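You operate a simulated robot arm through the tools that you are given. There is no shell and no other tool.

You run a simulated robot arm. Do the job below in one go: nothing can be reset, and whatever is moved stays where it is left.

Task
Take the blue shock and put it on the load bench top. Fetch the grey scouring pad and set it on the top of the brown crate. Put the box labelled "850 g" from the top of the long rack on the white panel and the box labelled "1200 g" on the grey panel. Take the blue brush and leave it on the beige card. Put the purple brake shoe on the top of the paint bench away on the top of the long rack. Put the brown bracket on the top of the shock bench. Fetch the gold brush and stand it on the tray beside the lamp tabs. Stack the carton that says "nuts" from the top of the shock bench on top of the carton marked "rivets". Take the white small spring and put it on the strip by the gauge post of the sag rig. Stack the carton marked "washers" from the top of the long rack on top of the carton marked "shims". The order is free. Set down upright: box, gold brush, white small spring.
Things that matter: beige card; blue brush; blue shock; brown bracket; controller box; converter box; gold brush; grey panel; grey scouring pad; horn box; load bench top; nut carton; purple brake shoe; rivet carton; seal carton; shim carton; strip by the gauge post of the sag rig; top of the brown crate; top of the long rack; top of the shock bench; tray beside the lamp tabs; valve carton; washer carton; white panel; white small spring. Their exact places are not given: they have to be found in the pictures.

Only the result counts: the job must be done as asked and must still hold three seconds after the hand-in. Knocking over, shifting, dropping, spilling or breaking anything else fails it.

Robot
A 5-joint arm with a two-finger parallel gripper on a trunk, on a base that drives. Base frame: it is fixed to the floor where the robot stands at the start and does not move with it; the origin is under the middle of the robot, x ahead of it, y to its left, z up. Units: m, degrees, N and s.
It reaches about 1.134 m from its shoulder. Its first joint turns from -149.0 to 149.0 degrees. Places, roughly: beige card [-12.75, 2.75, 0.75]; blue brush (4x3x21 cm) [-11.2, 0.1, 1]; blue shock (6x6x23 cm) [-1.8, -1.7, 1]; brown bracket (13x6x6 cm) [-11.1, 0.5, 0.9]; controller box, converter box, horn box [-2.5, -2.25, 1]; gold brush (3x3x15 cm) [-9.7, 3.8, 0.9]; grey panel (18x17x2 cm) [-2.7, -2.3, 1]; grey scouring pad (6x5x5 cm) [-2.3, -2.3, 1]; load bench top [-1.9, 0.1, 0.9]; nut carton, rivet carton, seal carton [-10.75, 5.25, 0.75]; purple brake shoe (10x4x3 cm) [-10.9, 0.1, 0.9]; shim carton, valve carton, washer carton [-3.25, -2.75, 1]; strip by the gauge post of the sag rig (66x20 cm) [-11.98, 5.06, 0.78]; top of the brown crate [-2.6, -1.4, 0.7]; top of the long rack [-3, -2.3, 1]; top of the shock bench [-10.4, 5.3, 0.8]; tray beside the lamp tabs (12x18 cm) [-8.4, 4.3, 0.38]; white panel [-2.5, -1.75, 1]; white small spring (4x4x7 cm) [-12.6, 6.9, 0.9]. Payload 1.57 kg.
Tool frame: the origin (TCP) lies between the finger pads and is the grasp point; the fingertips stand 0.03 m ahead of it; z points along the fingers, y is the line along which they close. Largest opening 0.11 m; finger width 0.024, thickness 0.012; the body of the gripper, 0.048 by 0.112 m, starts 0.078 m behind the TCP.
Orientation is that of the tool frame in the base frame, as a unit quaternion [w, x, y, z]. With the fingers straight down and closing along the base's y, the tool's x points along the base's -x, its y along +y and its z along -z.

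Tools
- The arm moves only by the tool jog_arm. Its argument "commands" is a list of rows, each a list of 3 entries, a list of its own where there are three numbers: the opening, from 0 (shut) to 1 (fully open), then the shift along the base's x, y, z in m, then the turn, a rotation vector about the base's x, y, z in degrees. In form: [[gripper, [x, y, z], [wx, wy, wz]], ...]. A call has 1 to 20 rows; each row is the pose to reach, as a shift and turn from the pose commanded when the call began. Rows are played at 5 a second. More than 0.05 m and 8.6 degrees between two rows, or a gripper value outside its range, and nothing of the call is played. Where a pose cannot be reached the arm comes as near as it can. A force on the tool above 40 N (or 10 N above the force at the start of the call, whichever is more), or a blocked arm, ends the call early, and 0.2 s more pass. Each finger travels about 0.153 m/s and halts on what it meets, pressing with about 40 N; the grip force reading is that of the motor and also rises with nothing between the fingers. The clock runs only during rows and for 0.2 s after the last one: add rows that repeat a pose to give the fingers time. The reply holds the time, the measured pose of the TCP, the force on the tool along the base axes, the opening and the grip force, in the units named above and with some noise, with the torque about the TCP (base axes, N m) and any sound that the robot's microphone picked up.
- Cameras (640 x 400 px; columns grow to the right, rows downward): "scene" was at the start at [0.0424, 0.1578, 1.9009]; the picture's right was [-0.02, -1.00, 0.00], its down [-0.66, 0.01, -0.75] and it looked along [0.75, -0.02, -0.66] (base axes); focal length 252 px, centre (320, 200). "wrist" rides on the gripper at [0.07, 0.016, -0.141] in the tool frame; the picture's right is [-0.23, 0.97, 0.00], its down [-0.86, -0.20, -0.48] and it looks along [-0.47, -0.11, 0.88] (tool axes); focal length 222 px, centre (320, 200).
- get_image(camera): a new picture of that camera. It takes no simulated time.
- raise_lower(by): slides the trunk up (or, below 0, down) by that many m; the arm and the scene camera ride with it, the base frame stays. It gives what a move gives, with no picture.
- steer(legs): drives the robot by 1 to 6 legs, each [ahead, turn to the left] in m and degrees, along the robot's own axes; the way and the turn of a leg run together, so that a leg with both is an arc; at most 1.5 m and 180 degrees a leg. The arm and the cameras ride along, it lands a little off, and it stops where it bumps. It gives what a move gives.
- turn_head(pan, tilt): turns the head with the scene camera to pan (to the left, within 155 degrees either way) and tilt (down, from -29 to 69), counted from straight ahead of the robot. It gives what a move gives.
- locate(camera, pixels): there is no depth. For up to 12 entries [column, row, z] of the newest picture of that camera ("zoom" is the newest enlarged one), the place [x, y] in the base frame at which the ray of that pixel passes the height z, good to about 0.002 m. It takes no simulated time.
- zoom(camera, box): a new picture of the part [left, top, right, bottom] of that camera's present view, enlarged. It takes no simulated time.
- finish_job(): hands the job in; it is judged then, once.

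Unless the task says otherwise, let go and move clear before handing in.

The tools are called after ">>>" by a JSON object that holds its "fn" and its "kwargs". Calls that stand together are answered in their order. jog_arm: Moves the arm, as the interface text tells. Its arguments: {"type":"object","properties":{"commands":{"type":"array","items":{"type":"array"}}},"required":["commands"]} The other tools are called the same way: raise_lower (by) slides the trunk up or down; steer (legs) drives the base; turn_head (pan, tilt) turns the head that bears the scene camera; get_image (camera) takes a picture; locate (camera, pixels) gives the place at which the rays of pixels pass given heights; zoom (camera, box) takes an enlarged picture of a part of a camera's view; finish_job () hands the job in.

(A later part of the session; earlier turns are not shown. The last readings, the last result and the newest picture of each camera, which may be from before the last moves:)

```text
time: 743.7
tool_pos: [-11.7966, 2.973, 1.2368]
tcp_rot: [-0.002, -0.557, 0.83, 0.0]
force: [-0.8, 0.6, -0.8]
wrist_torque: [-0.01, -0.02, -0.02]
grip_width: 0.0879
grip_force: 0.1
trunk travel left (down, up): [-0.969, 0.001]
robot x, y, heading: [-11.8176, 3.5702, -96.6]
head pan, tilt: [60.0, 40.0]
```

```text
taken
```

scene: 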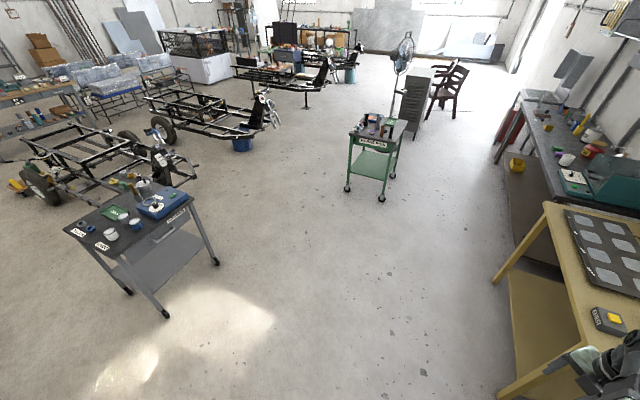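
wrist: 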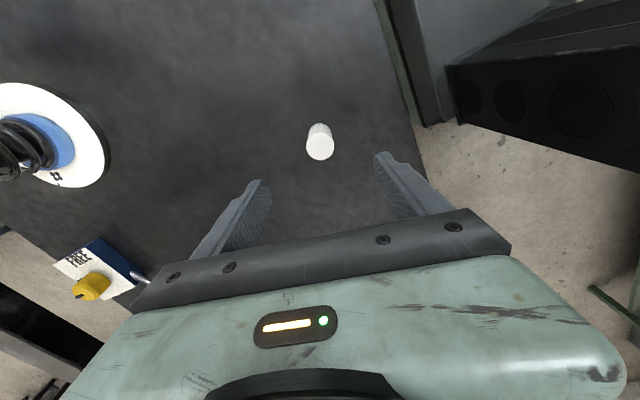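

I see the lamps trolley at left (60–215, 180–315). I'll zoom on it to find the gold brush.

>>> {"fn": "zoom", "kwargs": {"camera": "scene", "box": [20, 140, 240, 300]}}

>>> {"fn": "locate", "kwargs": {"camera": "scene", "pixels": [[165, 318, 0.0], [216, 265, 0.0], [130, 294, 0.0], [62, 230, 0.85], [143, 263, 0.85], [190, 200, 0.85], [135, 178, 0.85]]}}

```text
2.50 times, centred on (130, 220) of scene
```

zoom: 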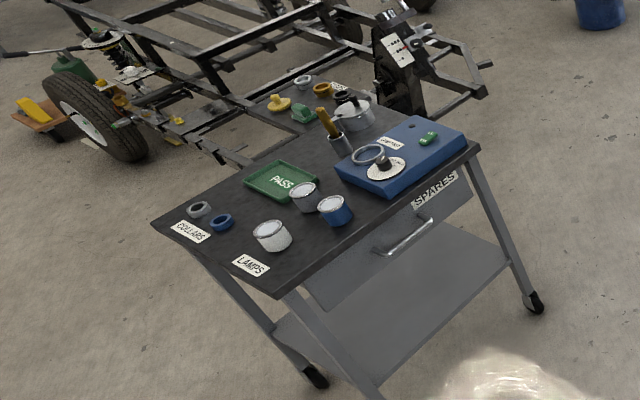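

```text
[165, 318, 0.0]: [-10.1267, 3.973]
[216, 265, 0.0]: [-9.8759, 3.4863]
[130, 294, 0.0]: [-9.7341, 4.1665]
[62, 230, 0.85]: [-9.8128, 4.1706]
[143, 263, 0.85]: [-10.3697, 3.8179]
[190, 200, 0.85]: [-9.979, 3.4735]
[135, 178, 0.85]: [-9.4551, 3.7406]
```

The gold brush stands in a grey cup on the trolley (zoom (325,125)). I'll drive toward the trolley's aisle side.

>>> {"fn": "steer", "kwargs": {"legs": [[0, 91.5], [1.1, 0], [0, 32]]}}

>>> {"fn": "turn_head", "kwargs": {"pan": 0, "tilt": 45}}

>>> {"fn": "get_image", "kwargs": {"camera": "scene"}}

>>> {"fn": "get_image", "kwargs": {"camera": "wrist"}}

```text
time: 754.6
tool_pos: [-10.256, 3.8373, 1.2359]
tcp_rot: [0.001, 0.995, 0.102, 0.002]
force: [0.1, 0.2, -0.4]
wrist_torque: [-0.03, 0.01, 0.01]
grip_width: 0.0881
grip_force: 0.0
trunk travel left (down, up): [-0.969, 0.001]
robot x, y, heading: [-10.7346, 3.4816, 26.8]
head pan, tilt: [60.0, 40.0]
```

```text
time: 755.9
tool_pos: [-10.2563, 3.8364, 1.2359]
tcp_rot: [0.0, 0.995, 0.102, 0.002]
force: [0.3, 0.7, -1.2]
wrist_torque: [-0.01, -0.01, 0.01]
grip_width: 0.088
grip_force: 0.0
trunk travel left (down, up): [-0.969, 0.001]
robot x, y, heading: [-10.735, 3.4803, 26.9]
head pan, tilt: [0.0, 45.0]
```

```text
taken
```

scene: 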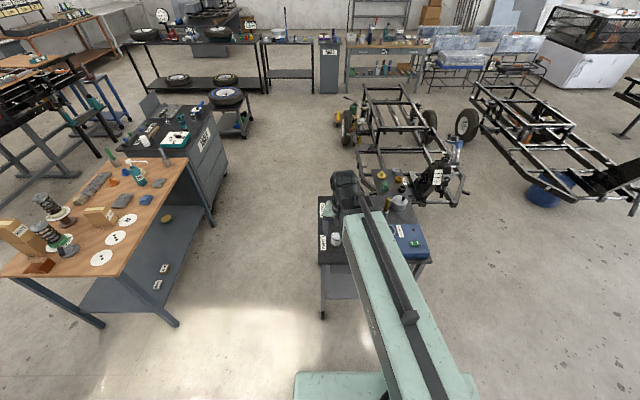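

```text
taken
```

wrist: 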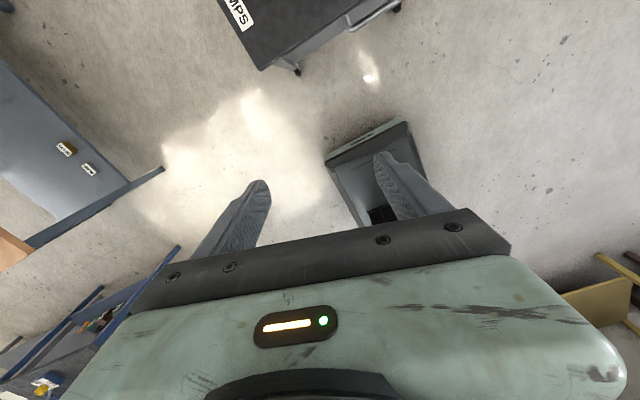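

The tray should appear near (353,145) on the chassis behind the trolley. I'll zoom there.

>>> {"fn": "zoom", "kwargs": {"camera": "scene", "box": [310, 80, 480, 230]}}

```text
2.67 times, centred on (395, 155) of scene
```

zoom: 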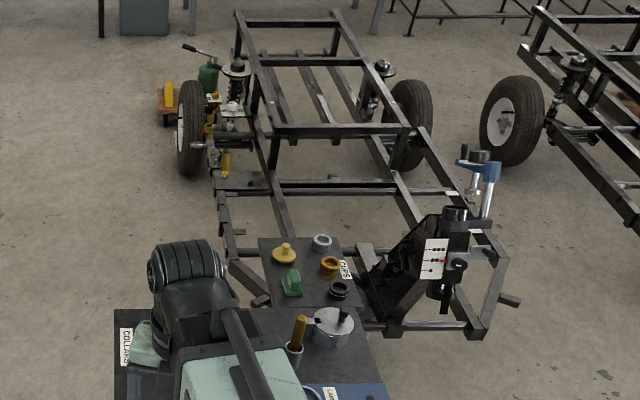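

The gold brush stands in a cup at zoom (298,335); the tray is the dark plate on the chassis at zoom (240,180). I'll drive up to the trolley.

>>> {"fn": "steer", "kwargs": {"legs": [[0.22, 0]]}}

>>> {"fn": "turn_head", "kwargs": {"pan": 0, "tilt": 55}}

>>> {"fn": "get_image", "kwargs": {"camera": "scene"}}

>>> {"fn": "zoom", "kwargs": {"camera": "scene", "box": [280, 120, 480, 270]}}

>>> {"fn": "get_image", "kwargs": {"camera": "wrist"}}

```text
time: 757.6
tool_pos: [-10.0608, 3.9389, 1.2358]
tcp_rot: [0.001, 0.995, 0.104, 0.001]
force: [0.7, 0.6, 0.4]
wrist_torque: [0.02, 0.01, 0.01]
grip_width: 0.0879
grip_force: 0.1
trunk travel left (down, up): [-0.969, 0.001]
robot x, y, heading: [-10.5405, 3.5844, 27.3]
head pan, tilt: [0.0, 45.0]
```

```text
time: 758.3
tool_pos: [-10.0605, 3.9385, 1.2361]
tcp_rot: [0.001, 0.995, 0.104, 0.001]
force: [0.3, 0.1, 0.7]
wrist_torque: [-0.01, 0.01, 0.01]
grip_width: 0.0878
grip_force: 0.0
trunk travel left (down, up): [-0.969, 0.001]
robot x, y, heading: [-10.5389, 3.5797, 27.1]
head pan, tilt: [0.0, 55.0]
```

```text
taken
```

scene: 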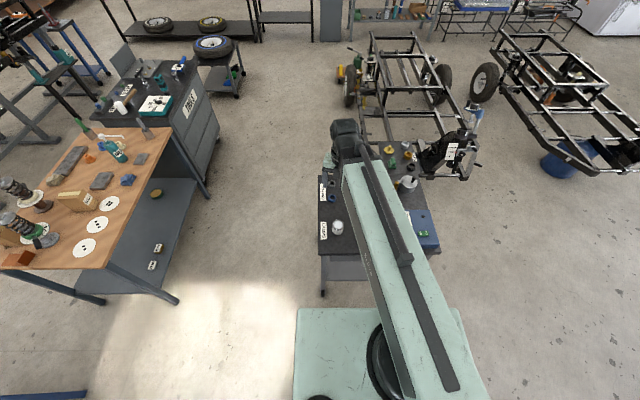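

```text
2.67 times, centred on (380, 195) of scene
```

zoom: 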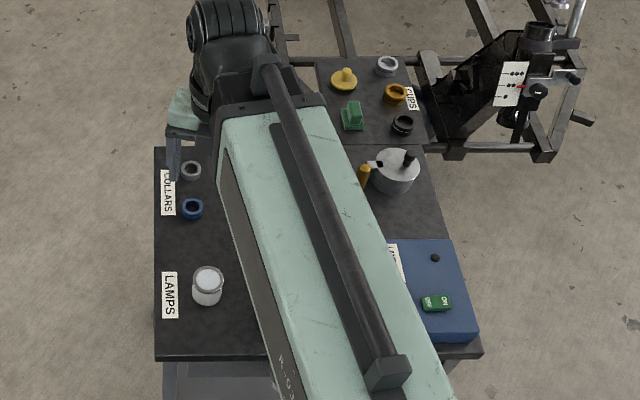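

```text
taken
```

wrist: 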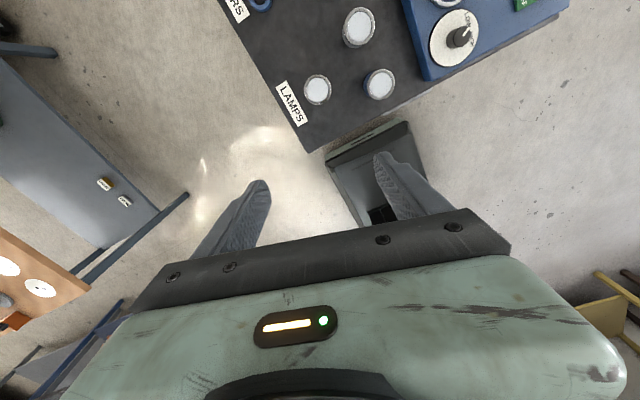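

>>> {"fn": "locate", "kwargs": {"camera": "scene", "pixels": [[396.9, 185.6, 0.95], [396.9, 185.6, 1.0], [397, 193, 0.85], [350, 159, 0.8], [351, 159, 0.85]]}}

>>> {"fn": "jog_arm", "kwargs": {"commands": [[0.88, [0.035, -0.015, 0], [0, 0, -8]], [0.88, [0.07, -0.03, 0], [0, 0, -16]], [0.88, [0.105, -0.045, 0], [0, 0, -24]], [0.88, [0.14, -0.06, 0], [0, 0, -32]], [0.88, [0.16, -0.08, 0], [0, 0, -40]], [0.88, [0.18, -0.1, 0], [0, 0, -48]], [0.88, [0.2, -0.12, 0], [0, 0, -56]], [0.88, [0.22, -0.14, 0], [0, 0, -64]], [0.88, [0.24, -0.16, 0], [0, 0, -70]], [0.88, [0.25, -0.17, 0], [0, 0, -75]], [0.88, [0.25, -0.17, 0], [0, 0, -75]]]}}

>>> {"fn": "get_image", "kwargs": {"camera": "wrist"}}

>>> {"fn": "get_image", "kwargs": {"camera": "scene"}}

```text
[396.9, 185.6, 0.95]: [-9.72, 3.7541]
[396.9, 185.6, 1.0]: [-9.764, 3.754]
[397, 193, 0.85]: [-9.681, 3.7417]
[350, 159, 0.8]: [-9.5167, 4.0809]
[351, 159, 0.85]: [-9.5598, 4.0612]
```

```text
time: 760.7
tool_pos: [-9.8122, 3.7689, 1.2361]
tcp_rot: [0.001, 0.852, -0.523, 0.0]
force: [0.4, 0.2, 0.7]
wrist_torque: [-0.01, 0.01, 0.0]
grip_width: 0.097
grip_force: 0.0
trunk travel left (down, up): [-0.969, 0.001]
robot x, y, heading: [-10.5395, 3.5795, 27.0]
head pan, tilt: [0.0, 55.0]
```

```text
taken
```

wrist: 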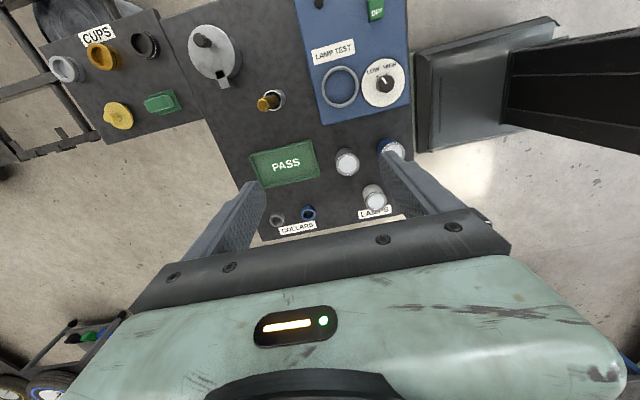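

```text
taken
```

scene: 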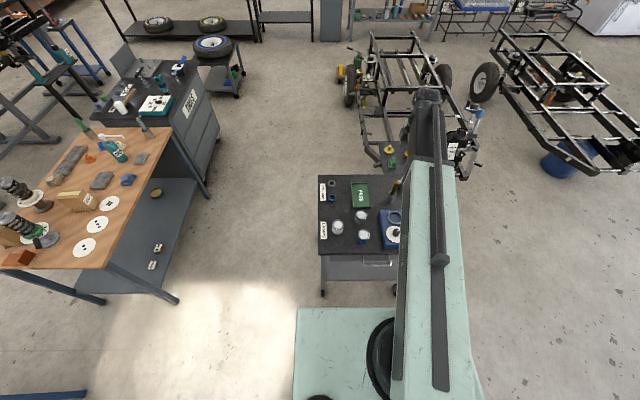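

The wrist view shows the gold brush in its cup at (270,102). Zooming both views to triangulate.

>>> {"fn": "zoom", "kwargs": {"camera": "wrist", "box": [220, 60, 320, 150]}}

>>> {"fn": "zoom", "kwargs": {"camera": "scene", "box": [310, 140, 430, 280]}}

```text
4.44 times, centred on (270, 105) of wrist
```

zoom: 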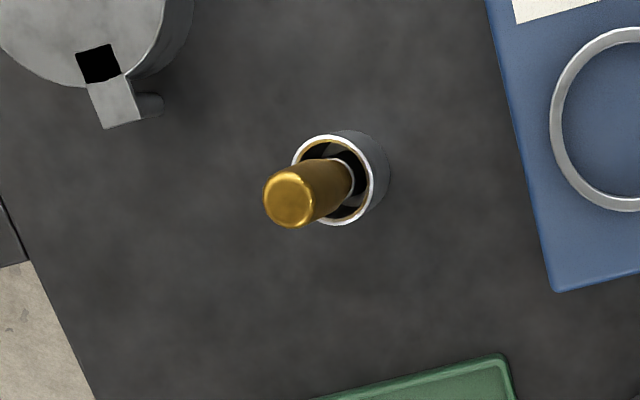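

```text
2.86 times, centred on (370, 210) of scene
```

zoom: 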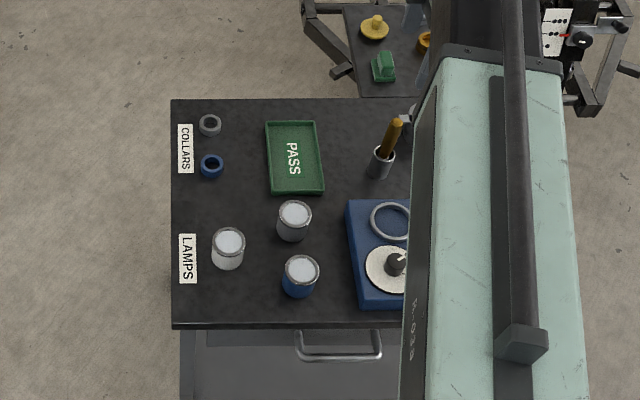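

>>> {"fn": "locate", "kwargs": {"camera": "wrist", "pixels": [[263.2, 105, 0.9], [263.2, 105, 0.95], [263.2, 105, 1.0], [262, 240, 0.75], [262, 240, 0.8], [262, 240, 0.85], [272, 98, 0.85]]}}

>>> {"fn": "locate", "kwargs": {"camera": "scene", "pixels": [[396.9, 183.1, 0.9], [396.9, 183.1, 0.95], [396.9, 183.1, 1.0], [318.3, 175, 0.75], [318.3, 175, 0.8], [318.3, 175, 0.85]]}}

```text
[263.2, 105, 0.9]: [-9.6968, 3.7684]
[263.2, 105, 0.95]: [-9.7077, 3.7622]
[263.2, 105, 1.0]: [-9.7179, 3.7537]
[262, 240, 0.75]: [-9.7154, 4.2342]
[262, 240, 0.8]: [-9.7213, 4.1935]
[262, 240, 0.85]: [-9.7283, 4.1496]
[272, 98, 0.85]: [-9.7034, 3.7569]
```

```text
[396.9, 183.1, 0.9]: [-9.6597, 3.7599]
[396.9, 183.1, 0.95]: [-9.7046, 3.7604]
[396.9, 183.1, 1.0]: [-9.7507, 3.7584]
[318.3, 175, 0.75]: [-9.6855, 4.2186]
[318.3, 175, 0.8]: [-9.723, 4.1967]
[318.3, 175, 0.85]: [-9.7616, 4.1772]
```

The brush top is at z≈0.953, (−9.708,3.761); trolley top z 0.80. I'll centre with a narrower opening and lower to TCP z≈0.915.

>>> {"fn": "jog_arm", "kwargs": {"commands": [[0.6, [0.035, -0.003, 0], [0, 0, 0]], [0.6, [0.07, -0.005, 0], [0, 0, 0]], [0.6, [0.104, -0.008, 0], [0, 0, 0]], [0.6, [0.104, -0.008, 0], [0, 0, 0]]]}}

>>> {"fn": "raise_lower", "kwargs": {"by": -0.23}}

>>> {"fn": "get_image", "kwargs": {"camera": "wrist"}}

>>> {"fn": "zoom", "kwargs": {"camera": "wrist", "box": [260, 90, 380, 200]}}

```text
time: 761.7
tool_pos: [-9.7079, 3.7601, 1.2355]
tcp_rot: [0.002, 0.852, -0.523, 0.002]
force: [0.8, -0.8, -0.4]
wrist_torque: [-0.01, -0.03, -0.01]
grip_width: 0.066
grip_force: 0.1
trunk travel left (down, up): [-0.969, 0.001]
robot x, y, heading: [-10.5388, 3.5803, 27.3]
head pan, tilt: [0.0, 55.0]
```

```text
time: 764.1
tool_pos: [-9.7084, 3.7593, 1.0057]
tcp_rot: [0.002, 0.852, -0.523, 0.001]
force: [-0.7, 0.2, -0.3]
wrist_torque: [0.0, 0.0, -0.02]
grip_width: 0.066
grip_force: 0.1
trunk travel left (down, up): [-0.739, 0.231]
robot x, y, heading: [-10.5417, 3.5822, 27.1]
head pan, tilt: [0.0, 55.0]
```

```text
taken
```

wrist: 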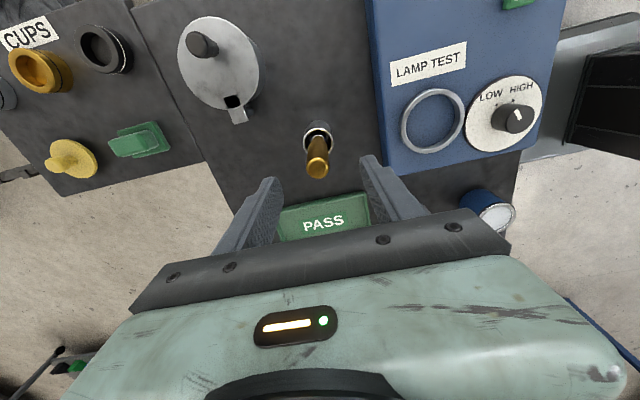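

```text
3.64 times, centred on (320, 145) of wrist
```

zoom: 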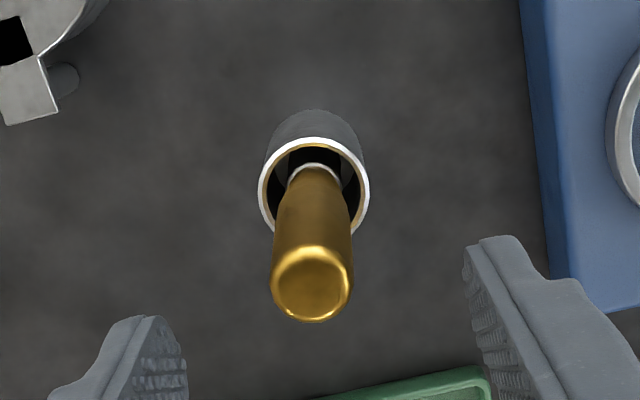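

Well centred. Lower 0.09 m, grip, and pull up gently.

>>> {"fn": "raise_lower", "kwargs": {"by": -0.09}}

>>> {"fn": "jog_arm", "kwargs": {"commands": [[0.45, [0, 0, 0], [0, 0, 0]], [0.35, [0, 0, 0], [0, 0, 0]], [0.25, [0, 0, 0], [0, 0, 0]], [0.1, [0, 0, 0], [0, 0, 0]], [0, [0, 0, 0], [0, 0, 0]], [0, [0, 0, 0], [0, 0, 0]], [0, [0, 0, 0], [0, 0, 0]]]}}

>>> {"fn": "raise_lower", "kwargs": {"by": 0.03}}

>>> {"fn": "get_image", "kwargs": {"camera": "wrist"}}

```text
time: 765.4
tool_pos: [-9.7085, 3.7593, 0.9172]
tcp_rot: [0.001, 0.852, -0.523, 0.001]
force: [-0.4, -0.5, 0.7]
wrist_torque: [0.0, 0.0, 0.01]
grip_width: 0.066
grip_force: 0.0
trunk travel left (down, up): [-0.649, 0.321]
robot x, y, heading: [-10.5405, 3.5784, 27.3]
head pan, tilt: [0.0, 55.0]
```

```text
time: 767.0
tool_pos: [-9.7078, 3.7603, 0.916]
tcp_rot: [0.002, 0.852, -0.523, 0.001]
force: [0.0, -0.4, 1.0]
wrist_torque: [0.03, 0.01, -0.02]
grip_width: 0.0219
grip_force: 35.2
trunk travel left (down, up): [-0.649, 0.321]
robot x, y, heading: [-10.5423, 3.578, 26.8]
head pan, tilt: [0.0, 55.0]
```

```text
time: 767.8
tool_pos: [-9.7078, 3.7598, 0.9457]
tcp_rot: [0.002, 0.852, -0.524, 0.001]
force: [0.0, -0.3, -0.5]
wrist_torque: [-0.01, 0.05, -0.01]
grip_width: 0.0223
grip_force: 34.3
trunk travel left (down, up): [-0.679, 0.291]
robot x, y, heading: [-10.54, 3.5785, 27.2]
head pan, tilt: [0.0, 55.0]
```

```text
taken
```

wrist: 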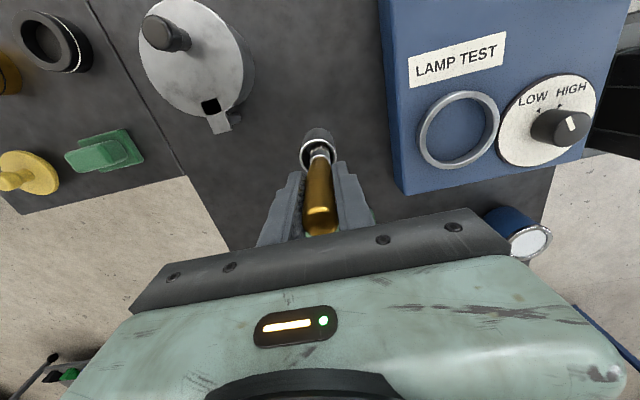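

The brush is sliding out of the cup. Raising further and checking the cup stays.

>>> {"fn": "raise_lower", "kwargs": {"by": 0.07}}

>>> {"fn": "get_image", "kwargs": {"camera": "wrist"}}

>>> {"fn": "raise_lower", "kwargs": {"by": 0.22}}

>>> {"fn": "get_image", "kwargs": {"camera": "scene"}}

>>> {"fn": "zoom", "kwargs": {"camera": "scene", "box": [320, 60, 480, 260]}}

```text
time: 768.8
tool_pos: [-9.709, 3.7605, 1.016]
tcp_rot: [0.002, 0.852, -0.523, 0.002]
force: [0.2, -0.3, -0.4]
wrist_torque: [-0.03, 0.0, -0.01]
grip_width: 0.0221
grip_force: 35.1
trunk travel left (down, up): [-0.749, 0.221]
robot x, y, heading: [-10.5407, 3.5798, 27.0]
head pan, tilt: [0.0, 55.0]
```

```text
taken
```

wrist: 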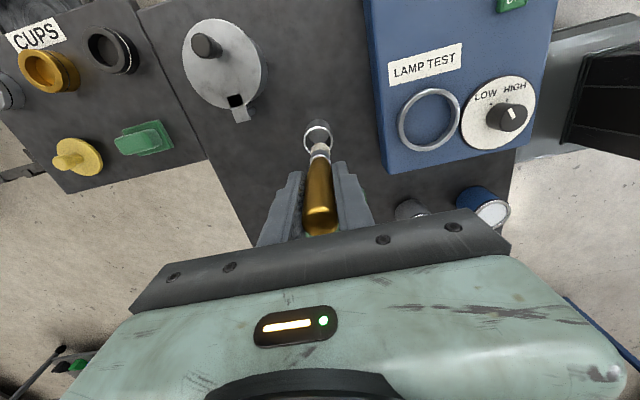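

```text
time: 771.2
tool_pos: [-9.7079, 3.7605, 1.2372]
tcp_rot: [0.002, 0.852, -0.524, 0.001]
force: [0.1, 0.1, -1.3]
wrist_torque: [-0.03, 0.03, 0.01]
grip_width: 0.0222
grip_force: 35.1
trunk travel left (down, up): [-0.969, 0.001]
robot x, y, heading: [-10.5426, 3.5847, 26.8]
head pan, tilt: [0.0, 55.0]
```

```text
taken
```

scene: 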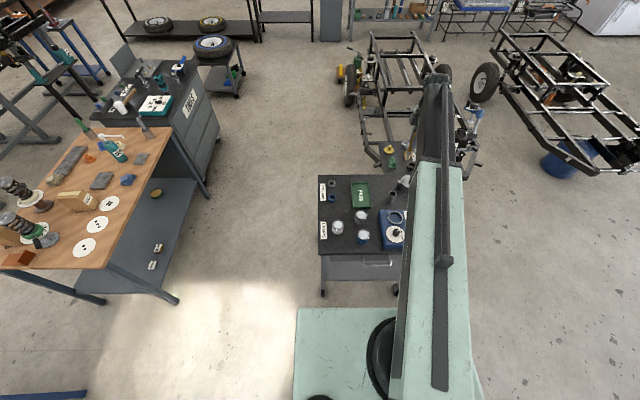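

```text
2.00 times, centred on (400, 160) of scene
```

zoom: 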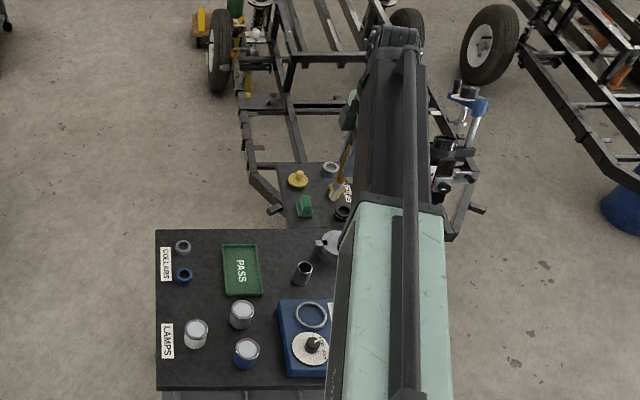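

The brush is out and the cup remains. I'll locate the plate on the chassis at zoom (265,102), z 0.38.

>>> {"fn": "locate", "kwargs": {"camera": "zoom", "pixels": [[265, 102, 0.38], [240, 98, 0.38], [290, 105, 0.38], [248, 75, 0.38], [215, 90, 0.0], [270, 210, 0.4], [250, 170, 0.4], [475, 210, 0.4]]}}

>>> {"fn": "turn_head", "kwargs": {"pan": 10, "tilt": 30}}

>>> {"fn": "zoom", "kwargs": {"camera": "scene", "box": [340, 100, 500, 260]}}

>>> {"fn": "get_image", "kwargs": {"camera": "scene"}}

```text
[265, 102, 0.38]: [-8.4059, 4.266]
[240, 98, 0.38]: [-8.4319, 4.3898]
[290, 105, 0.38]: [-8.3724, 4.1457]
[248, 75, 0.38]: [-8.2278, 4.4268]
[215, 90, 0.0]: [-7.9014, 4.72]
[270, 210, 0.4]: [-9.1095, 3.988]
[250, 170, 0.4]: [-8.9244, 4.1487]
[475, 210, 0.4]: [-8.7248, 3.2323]
```

```text
time: 772.0
tool_pos: [-9.7074, 3.7589, 1.2357]
tcp_rot: [0.001, 0.852, -0.523, 0.001]
force: [-0.7, 0.4, -0.2]
wrist_torque: [0.04, -0.03, 0.02]
grip_width: 0.022
grip_force: 35.1
trunk travel left (down, up): [-0.969, 0.001]
robot x, y, heading: [-10.5376, 3.5795, 27.2]
head pan, tilt: [10.0, 30.0]
```

```text
2.50 times, centred on (420, 180) of scene
```

zoom: 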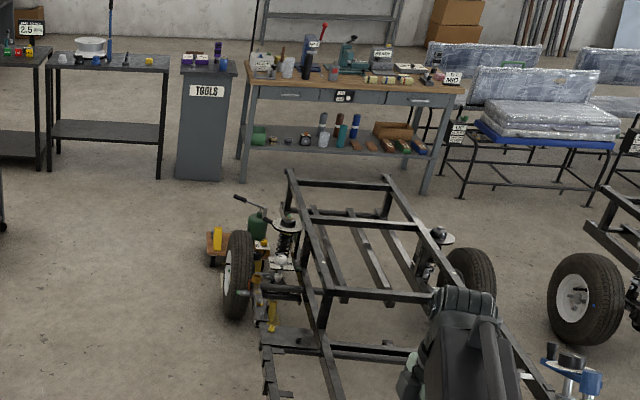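

```text
taken
```

scene: 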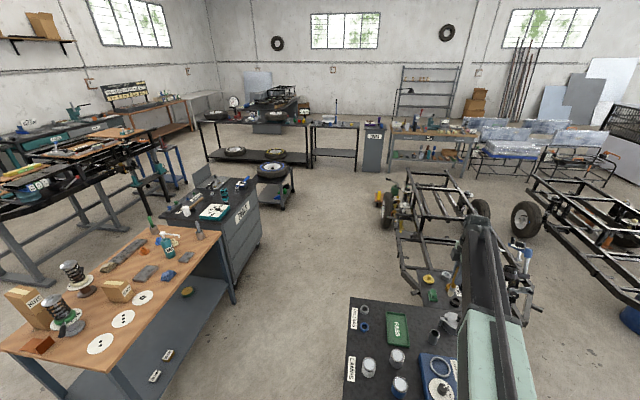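

The plate at (−8.406,4.266) matches the tray. I'll retract and drive around the trolley to the chassis' left side.

>>> {"fn": "jog_arm", "kwargs": {"commands": [[0, [-0.047, -0.009, 0], [0, 0, 0]], [0, [-0.094, -0.017, 0], [0, 0, 0]], [0, [-0.141, -0.026, 0], [0, 0, 0]], [0, [-0.188, -0.034, 0], [0, 0, 0]], [0, [-0.232, -0.042, 0], [0, 0, 0]], [0, [-0.232, -0.042, 0], [0, 0, 0]]]}}

>>> {"fn": "steer", "kwargs": {"legs": [[-0.35, 0], [0, 60], [0.8, 0], [0, -60]]}}

>>> {"fn": "turn_head", "kwargs": {"pan": 0, "tilt": 45}}

>>> {"fn": "get_image", "kwargs": {"camera": "scene"}}

```text
time: 773.5
tool_pos: [-9.9413, 3.7201, 1.2354]
tcp_rot: [0.002, 0.852, -0.524, 0.001]
force: [0.2, -0.2, -0.4]
wrist_torque: [0.02, 0.02, -0.03]
grip_width: 0.022
grip_force: 35.2
trunk travel left (down, up): [-0.969, 0.001]
robot x, y, heading: [-10.5433, 3.5816, 27.1]
head pan, tilt: [10.0, 30.0]
```

```text
time: 784.9
tool_pos: [-10.2167, 4.3661, 1.2369]
tcp_rot: [0.002, 0.855, -0.518, 0.0]
force: [-0.4, 0.6, -0.2]
wrist_torque: [-0.01, 0.0, -0.02]
grip_width: 0.0223
grip_force: 35.2
trunk travel left (down, up): [-0.969, 0.001]
robot x, y, heading: [-10.8194, 4.2314, 28.0]
head pan, tilt: [10.0, 30.0]
```

```text
time: 785.6
tool_pos: [-10.2158, 4.3652, 1.2363]
tcp_rot: [0.001, 0.856, -0.517, 0.001]
force: [0.0, 0.4, -0.9]
wrist_torque: [-0.01, -0.01, 0.0]
grip_width: 0.0223
grip_force: 34.9
trunk travel left (down, up): [-0.969, 0.001]
robot x, y, heading: [-10.8217, 4.2315, 28.0]
head pan, tilt: [0.0, 45.0]
```

```text
taken
```

scene: 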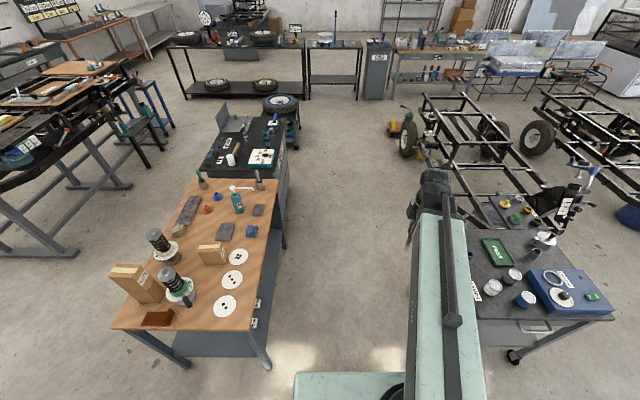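

The lane between the shock bench and trolley is clear. Driving through.

>>> {"fn": "steer", "kwargs": {"legs": [[0, -1.5], [1.3, 0], [0, -30], [0.72, 0], [0, 30]]}}

>>> {"fn": "turn_head", "kwargs": {"pan": -70, "tilt": 50}}

>>> {"fn": "get_image", "kwargs": {"camera": "scene"}}

>>> {"fn": "zoom", "kwargs": {"camera": "scene", "box": [240, 120, 480, 290]}}

```text
time: 799.0
tool_pos: [-8.3527, 4.9562, 1.2355]
tcp_rot: [0.002, 0.862, -0.507, 0.0]
force: [0.7, -0.2, 0.1]
wrist_torque: [-0.04, 0.03, 0.0]
grip_width: 0.0222
grip_force: 34.9
trunk travel left (down, up): [-0.969, 0.001]
robot x, y, heading: [-8.9529, 4.801, 29.3]
head pan, tilt: [0.0, 45.0]
```

```text
time: 800.4
tool_pos: [-8.3529, 4.9556, 1.2367]
tcp_rot: [0.002, 0.861, -0.509, 0.002]
force: [0.5, 0.0, -0.5]
wrist_torque: [0.01, 0.02, -0.01]
grip_width: 0.022
grip_force: 35.0
trunk travel left (down, up): [-0.969, 0.001]
robot x, y, heading: [-8.9511, 4.8015, 29.1]
head pan, tilt: [-70.0, 50.0]
```

```text
taken
```

scene: 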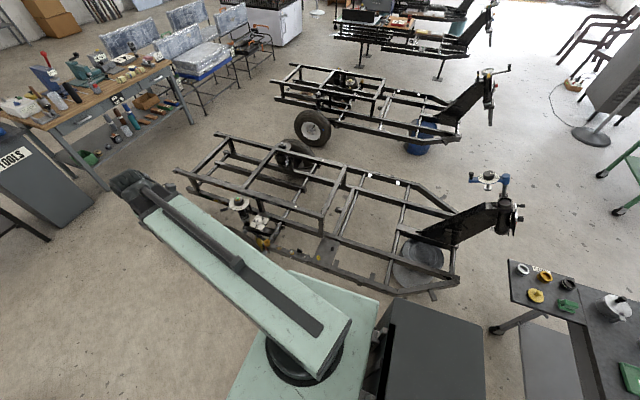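

```text
2.35 times, centred on (360, 205) of scene
```

zoom: 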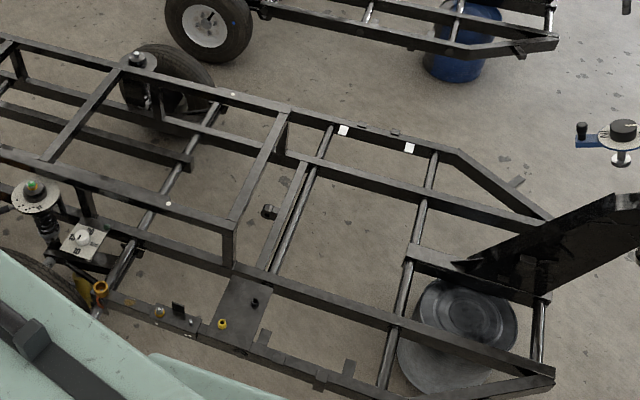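

The tray is the dark plate at zoom (243,310) on the chassis rail. Zooming closer.

>>> {"fn": "zoom", "kwargs": {"camera": "scene", "box": [270, 200, 380, 300]}}

>>> {"fn": "locate", "kwargs": {"camera": "scene", "pixels": [[310, 250, 0.38]]}}

```text
4.00 times, centred on (325, 250) of scene
```

zoom: 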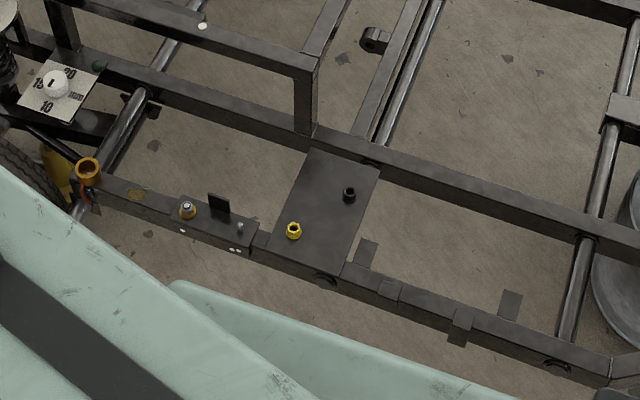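

```text
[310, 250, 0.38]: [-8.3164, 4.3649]
```

>>> {"fn": "locate", "kwargs": {"camera": "zoom", "pixels": [[311, 151, 0.38], [379, 169, 0.38], [338, 272, 0.38], [269, 248, 0.38], [348, 197, 0.38], [294, 233, 0.38], [340, 236, 0.38], [312, 190, 0.38], [368, 252, 0.38], [510, 305, 0.38], [220, 208, 0.38]]}}

>>> {"fn": "get_image", "kwargs": {"camera": "wrist"}}

```text
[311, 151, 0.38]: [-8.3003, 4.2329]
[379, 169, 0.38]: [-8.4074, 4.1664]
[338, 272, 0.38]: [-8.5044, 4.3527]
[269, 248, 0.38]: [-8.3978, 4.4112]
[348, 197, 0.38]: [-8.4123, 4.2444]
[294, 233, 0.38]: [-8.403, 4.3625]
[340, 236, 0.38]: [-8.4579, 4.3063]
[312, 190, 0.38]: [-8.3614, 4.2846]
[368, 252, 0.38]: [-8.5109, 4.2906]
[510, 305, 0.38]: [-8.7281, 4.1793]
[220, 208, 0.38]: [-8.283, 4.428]
```

```text
taken
```

wrist: 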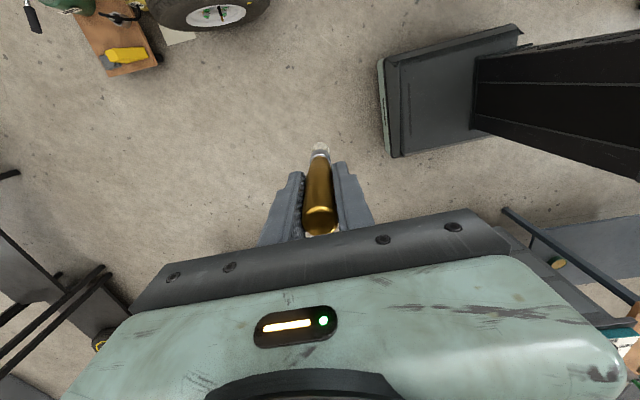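

The tray spans u 5.46–5.58, v 7.55–7.75, with a black and a yellow ring on it; a clear spot is u 5.55, v 7.695. I'll swing the brush above it.

>>> {"fn": "jog_arm", "kwargs": {"commands": [[0, [0.005, -0.043, 0], [0, 0, -4.3]], [0, [0.01, -0.087, 0], [0, 0, -8.6]], [0, [0.015, -0.13, 0], [0, 0, -12.9]], [0, [0.019, -0.174, 0], [0, 0, -17.2]], [0, [0.024, -0.217, 0], [0, 0, -21.5]], [0, [0.029, -0.26, 0], [0, 0, -25.8]], [0, [0.034, -0.304, 0], [0, 0, -30]], [0, [0.018, -0.346, 0], [0, 0, -34.3]], [0, [0.002, -0.388, 0], [0, 0, -38.6]], [0, [-0.015, -0.43, 0], [0, 0, -42.9]], [0, [-0.031, -0.471, 0], [0, 0, -47.2]], [0, [-0.047, -0.513, 0], [0, 0, -51.5]], [0, [-0.063, -0.555, 0], [0, 0, -55.8]], [0, [-0.079, -0.597, 0], [0, 0, -60]], [0, [-0.0954, -0.638, 0], [0, 0, -64]], [0, [-0.0954, -0.638, 0], [0, 0, -64]]]}}

>>> {"fn": "raise_lower", "kwargs": {"by": -0.4}}

>>> {"fn": "get_image", "kwargs": {"camera": "wrist"}}

>>> {"fn": "get_image", "kwargs": {"camera": "scene"}}

```text
time: 803.8
tool_pos: [-8.4492, 4.3192, 1.2358]
tcp_rot: [-0.002, -0.461, 0.887, 0.0]
force: [-0.4, 0.5, -0.8]
wrist_torque: [-0.02, -0.02, 0.0]
grip_width: 0.022
grip_force: 35.3
trunk travel left (down, up): [-0.969, 0.001]
robot x, y, heading: [-8.9505, 4.801, 29.3]
head pan, tilt: [-70.0, 50.0]
```

```text
time: 807.6
tool_pos: [-8.4495, 4.3197, 0.8373]
tcp_rot: [-0.003, -0.462, 0.887, 0.001]
force: [-1.0, -0.7, -1.0]
wrist_torque: [-0.01, 0.01, 0.02]
grip_width: 0.0221
grip_force: 34.4
trunk travel left (down, up): [-0.569, 0.401]
robot x, y, heading: [-8.951, 4.8003, 29.2]
head pan, tilt: [-70.0, 50.0]
```

```text
taken
```

wrist: 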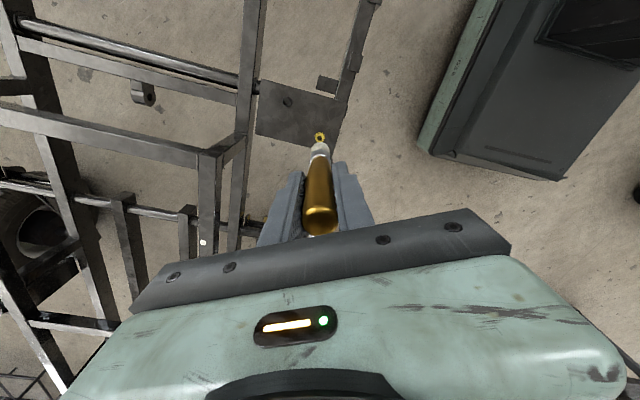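

```text
taken
```

scene: 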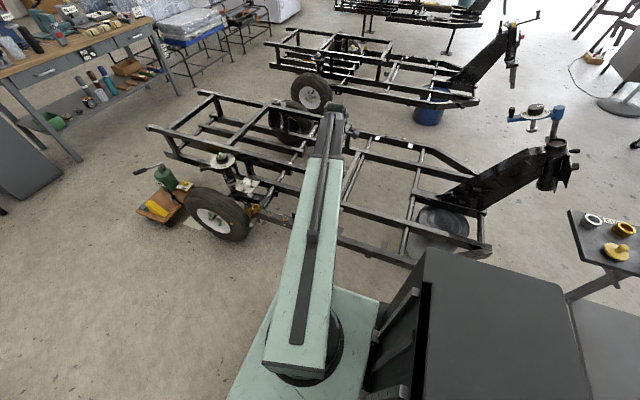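

>>> {"fn": "zoom", "kwargs": {"camera": "wrist", "box": [240, 60, 380, 180]}}

>>> {"fn": "locate", "kwargs": {"camera": "wrist", "pixels": [[262, 80, 0.38], [346, 97, 0.38], [257, 133, 0.38], [288, 103, 0.38], [288, 103, 0.35], [320, 139, 0.38], [320, 139, 0.35]]}}

```text
3.33 times, centred on (310, 120) of wrist
```

zoom: 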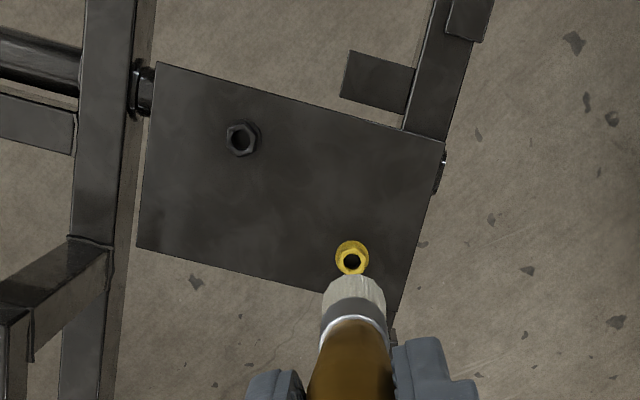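

```text
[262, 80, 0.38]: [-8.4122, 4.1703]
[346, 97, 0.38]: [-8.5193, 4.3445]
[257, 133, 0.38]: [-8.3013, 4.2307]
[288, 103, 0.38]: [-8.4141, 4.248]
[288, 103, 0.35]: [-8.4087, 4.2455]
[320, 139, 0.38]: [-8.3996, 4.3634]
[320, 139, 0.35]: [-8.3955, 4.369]
```

Heights agree (tray z≈0.38). The spot (−8.449,4.320) is clear of both rings. Lowering.

>>> {"fn": "raise_lower", "kwargs": {"by": -0.29}}

>>> {"fn": "get_image", "kwargs": {"camera": "wrist"}}

>>> {"fn": "zoom", "kwargs": {"camera": "wrist", "box": [200, 60, 440, 250]}}

>>> {"fn": "get_image", "kwargs": {"camera": "scene"}}

```text
time: 810.5
tool_pos: [-8.4499, 4.3195, 0.5476]
tcp_rot: [-0.001, -0.462, 0.887, 0.0]
force: [-0.1, 0.5, -1.2]
wrist_torque: [0.03, 0.01, -0.01]
grip_width: 0.0222
grip_force: 35.0
trunk travel left (down, up): [-0.279, 0.691]
robot x, y, heading: [-8.9513, 4.7992, 28.8]
head pan, tilt: [-70.0, 50.0]
```

```text
taken
```

wrist: 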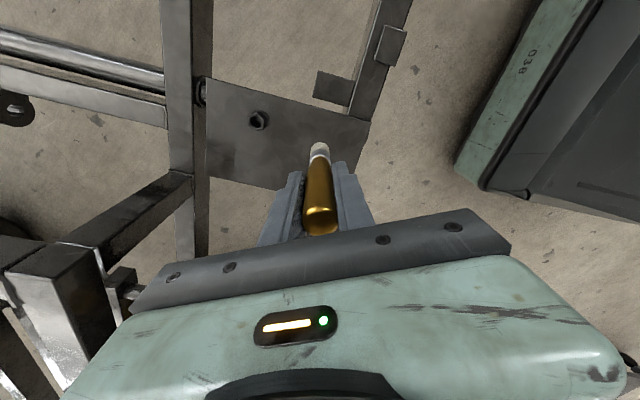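

```text
2.11 times, centred on (320, 155) of wrist
```

zoom: 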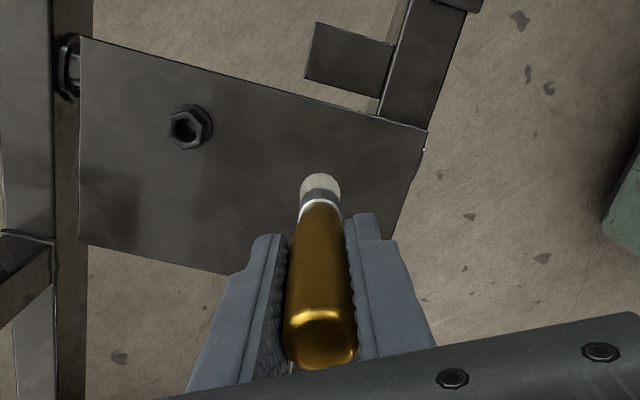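

```text
taken
```

scene: 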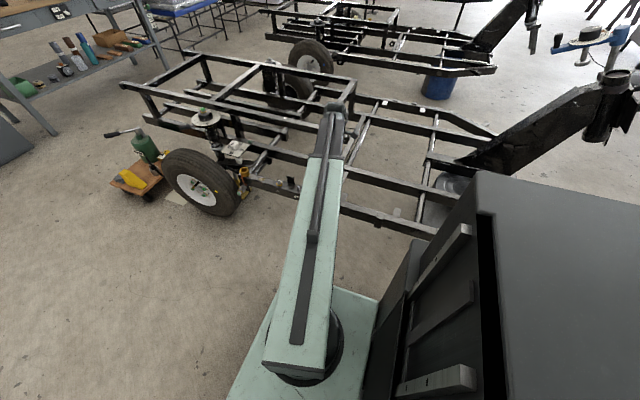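

Clear of the frame post and rings. Lowering the last part in small steps.

>>> {"fn": "raise_lower", "kwargs": {"by": -0.042}}

>>> {"fn": "raise_lower", "kwargs": {"by": -0.005}}

>>> {"fn": "raise_lower", "kwargs": {"by": -0.003}}

```text
time: 811.4
tool_pos: [-8.4488, 4.3183, 0.5045]
tcp_rot: [-0.002, -0.461, 0.887, 0.0]
force: [-1.2, -0.3, -0.1]
wrist_torque: [0.0, 0.02, 0.04]
grip_width: 0.0222
grip_force: 35.1
trunk travel left (down, up): [-0.237, 0.733]
robot x, y, heading: [-8.9508, 4.8009, 29.3]
head pan, tilt: [-70.0, 50.0]
```

```text
time: 811.9
tool_pos: [-8.4481, 4.3187, 0.4998]
tcp_rot: [-0.003, -0.461, 0.887, 0.001]
force: [0.1, -0.1, -0.5]
wrist_torque: [0.02, 0.0, 0.0]
grip_width: 0.0222
grip_force: 35.0
trunk travel left (down, up): [-0.232, 0.738]
robot x, y, heading: [-8.9502, 4.799, 28.8]
head pan, tilt: [-70.0, 50.0]
```

```text
time: 812.5
tool_pos: [-8.4489, 4.3201, 0.4968]
tcp_rot: [-0.001, -0.462, 0.887, 0.0]
force: [-1.1, -0.4, -0.4]
wrist_torque: [-0.01, 0.02, 0.01]
grip_width: 0.0222
grip_force: 34.9
trunk travel left (down, up): [-0.229, 0.741]
robot x, y, heading: [-8.9543, 4.8009, 29.1]
head pan, tilt: [-70.0, 50.0]
```

>>> {"fn": "raise_lower", "kwargs": {"by": -0.003}}

>>> {"fn": "raise_lower", "kwargs": {"by": -0.002}}

>>> {"fn": "get_image", "kwargs": {"camera": "wrist"}}

```text
time: 813.0
tool_pos: [-8.449, 4.3195, 0.4929]
tcp_rot: [-0.002, -0.461, 0.887, 0.0]
force: [-0.1, -0.1, -0.2]
wrist_torque: [-0.01, 0.0, -0.01]
grip_width: 0.0221
grip_force: 35.2
trunk travel left (down, up): [-0.226, 0.744]
robot x, y, heading: [-8.9519, 4.8003, 29.0]
head pan, tilt: [-70.0, 50.0]
```

```text
time: 813.5
tool_pos: [-8.4484, 4.3192, 0.4913]
tcp_rot: [-0.002, -0.462, 0.887, 0.0]
force: [-0.1, -0.6, -0.2]
wrist_torque: [-0.01, 0.0, -0.02]
grip_width: 0.0222
grip_force: 34.8
trunk travel left (down, up): [-0.224, 0.746]
robot x, y, heading: [-8.9442, 4.798, 29.1]
head pan, tilt: [-70.0, 50.0]
```

```text
taken
```

wrist: 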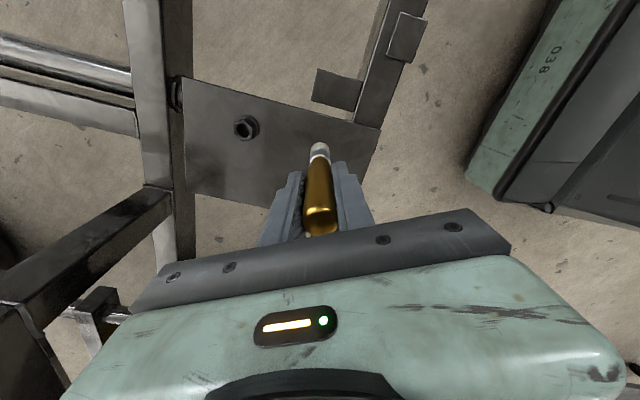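

>>> {"fn": "raise_lower", "kwargs": {"by": -0.003}}

>>> {"fn": "raise_lower", "kwargs": {"by": -0.002}}

```text
time: 814.0
tool_pos: [-8.4487, 4.3195, 0.4892]
tcp_rot: [-0.002, -0.462, 0.887, -0.001]
force: [0.0, -0.1, -0.7]
wrist_torque: [-0.02, -0.04, 0.0]
grip_width: 0.0223
grip_force: 34.8
trunk travel left (down, up): [-0.221, 0.749]
robot x, y, heading: [-8.9529, 4.8011, 29.0]
head pan, tilt: [-70.0, 50.0]
```

```text
time: 814.5
tool_pos: [-8.4499, 4.319, 0.4879]
tcp_rot: [-0.002, -0.462, 0.887, 0.0]
force: [1.3, -0.2, 11.9]
wrist_torque: [-0.02, -0.07, -0.02]
grip_width: 0.0223
grip_force: 35.1
trunk travel left (down, up): [-0.219, 0.751]
robot x, y, heading: [-8.9538, 4.8031, 29.0]
head pan, tilt: [-70.0, 50.0]
```

Contact (12 N). I'll relieve 1 mm and open slowly.

>>> {"fn": "raise_lower", "kwargs": {"by": 0.001}}

>>> {"fn": "jog_arm", "kwargs": {"commands": [[0.23, [0, 0, 0], [0, 0, 0]], [0.26, [0, 0, 0], [0, 0, 0]], [0.3, [0, 0, 0], [0, 0, 0]], [0.36, [0, 0, 0], [0, 0, 0]], [0.45, [0, 0, 0], [0, 0, 0]], [0.55, [0, 0, 0], [0, 0, 0]], [0.6, [0, 0, 0], [0, 0, 0]], [0.6, [0, 0, 0], [0, 0, 0]]]}}

>>> {"fn": "get_image", "kwargs": {"camera": "wrist"}}

```text
time: 815.0
tool_pos: [-8.4497, 4.3185, 0.4866]
tcp_rot: [-0.002, -0.462, 0.887, 0.0]
force: [-0.4, 0.3, -0.5]
wrist_torque: [0.0, -0.02, -0.02]
grip_width: 0.022
grip_force: 34.7
trunk travel left (down, up): [-0.22, 0.75]
robot x, y, heading: [-8.9531, 4.8017, 29.1]
head pan, tilt: [-70.0, 50.0]
```

```text
time: 816.8
tool_pos: [-8.4494, 4.3187, 0.4873]
tcp_rot: [-0.003, -0.461, 0.887, 0.0]
force: [0.9, -0.2, 0.0]
wrist_torque: [0.01, -0.04, -0.01]
grip_width: 0.0661
grip_force: 0.1
trunk travel left (down, up): [-0.22, 0.75]
robot x, y, heading: [-8.9537, 4.7995, 29.1]
head pan, tilt: [-70.0, 50.0]
```

```text
taken
```

wrist: 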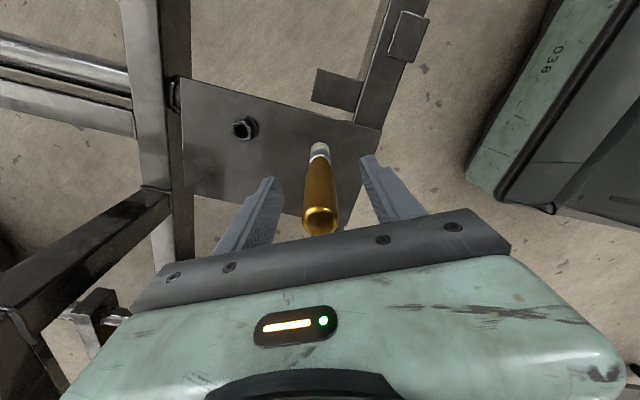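

The brush stands by itself between the open fingers. I'll rise slowly and re-check.

>>> {"fn": "raise_lower", "kwargs": {"by": 0.06}}

>>> {"fn": "raise_lower", "kwargs": {"by": 0.29}}

>>> {"fn": "get_image", "kwargs": {"camera": "wrist"}}

>>> {"fn": "raise_lower", "kwargs": {"by": 0.398}}

>>> {"fn": "get_image", "kwargs": {"camera": "wrist"}}

>>> {"fn": "zoom", "kwargs": {"camera": "wrist", "box": [250, 70, 390, 180]}}

```text
time: 817.8
tool_pos: [-8.4481, 4.3202, 0.5475]
tcp_rot: [-0.002, -0.462, 0.887, 0.0]
force: [0.1, -0.2, 0.4]
wrist_torque: [-0.02, -0.01, -0.01]
grip_width: 0.0659
grip_force: 0.0
trunk travel left (down, up): [-0.28, 0.69]
robot x, y, heading: [-8.9497, 4.8013, 29.1]
head pan, tilt: [-70.0, 50.0]
```

```text
time: 820.8
tool_pos: [-8.4484, 4.3188, 0.8384]
tcp_rot: [-0.002, -0.462, 0.887, 0.001]
force: [1.4, -0.7, 0.1]
wrist_torque: [-0.01, -0.03, 0.02]
grip_width: 0.0659
grip_force: 0.0
trunk travel left (down, up): [-0.57, 0.4]
robot x, y, heading: [-8.9514, 4.8014, 29.1]
head pan, tilt: [-70.0, 50.0]
```

```text
taken
```

wrist: 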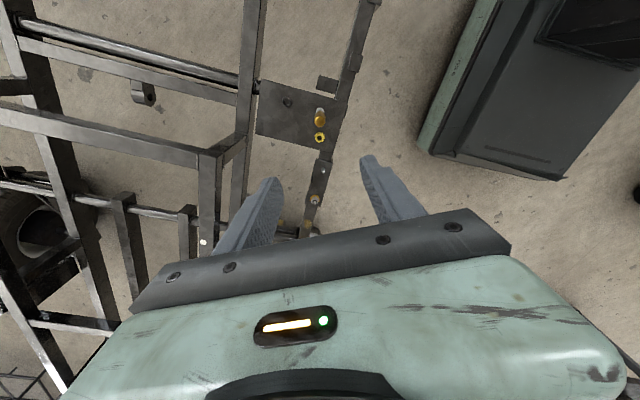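

```text
time: 824.6
tool_pos: [-8.4486, 4.3193, 1.2351]
tcp_rot: [-0.001, -0.462, 0.887, 0.0]
force: [-0.5, 0.6, -0.6]
wrist_torque: [0.02, -0.01, -0.02]
grip_width: 0.0662
grip_force: 0.1
trunk travel left (down, up): [-0.968, 0.002]
robot x, y, heading: [-8.9463, 4.8014, 29.0]
head pan, tilt: [-70.0, 50.0]
```

```text
taken
```

wrist: 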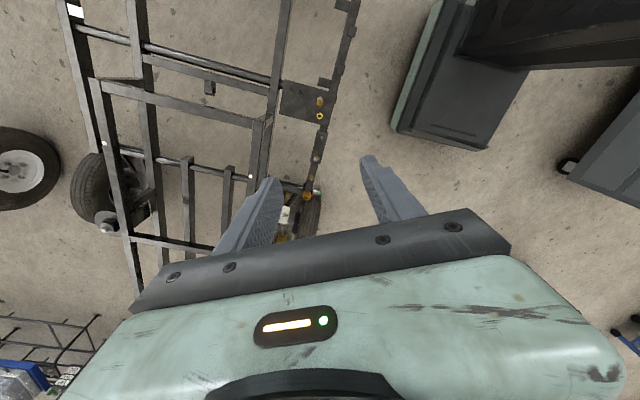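

```text
3.64 times, centred on (320, 125) of wrist
```

zoom: 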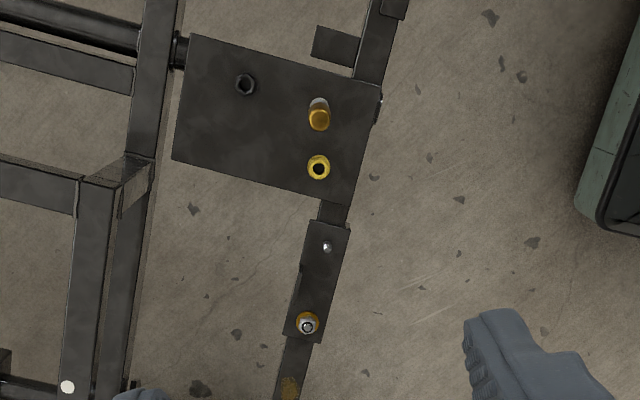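

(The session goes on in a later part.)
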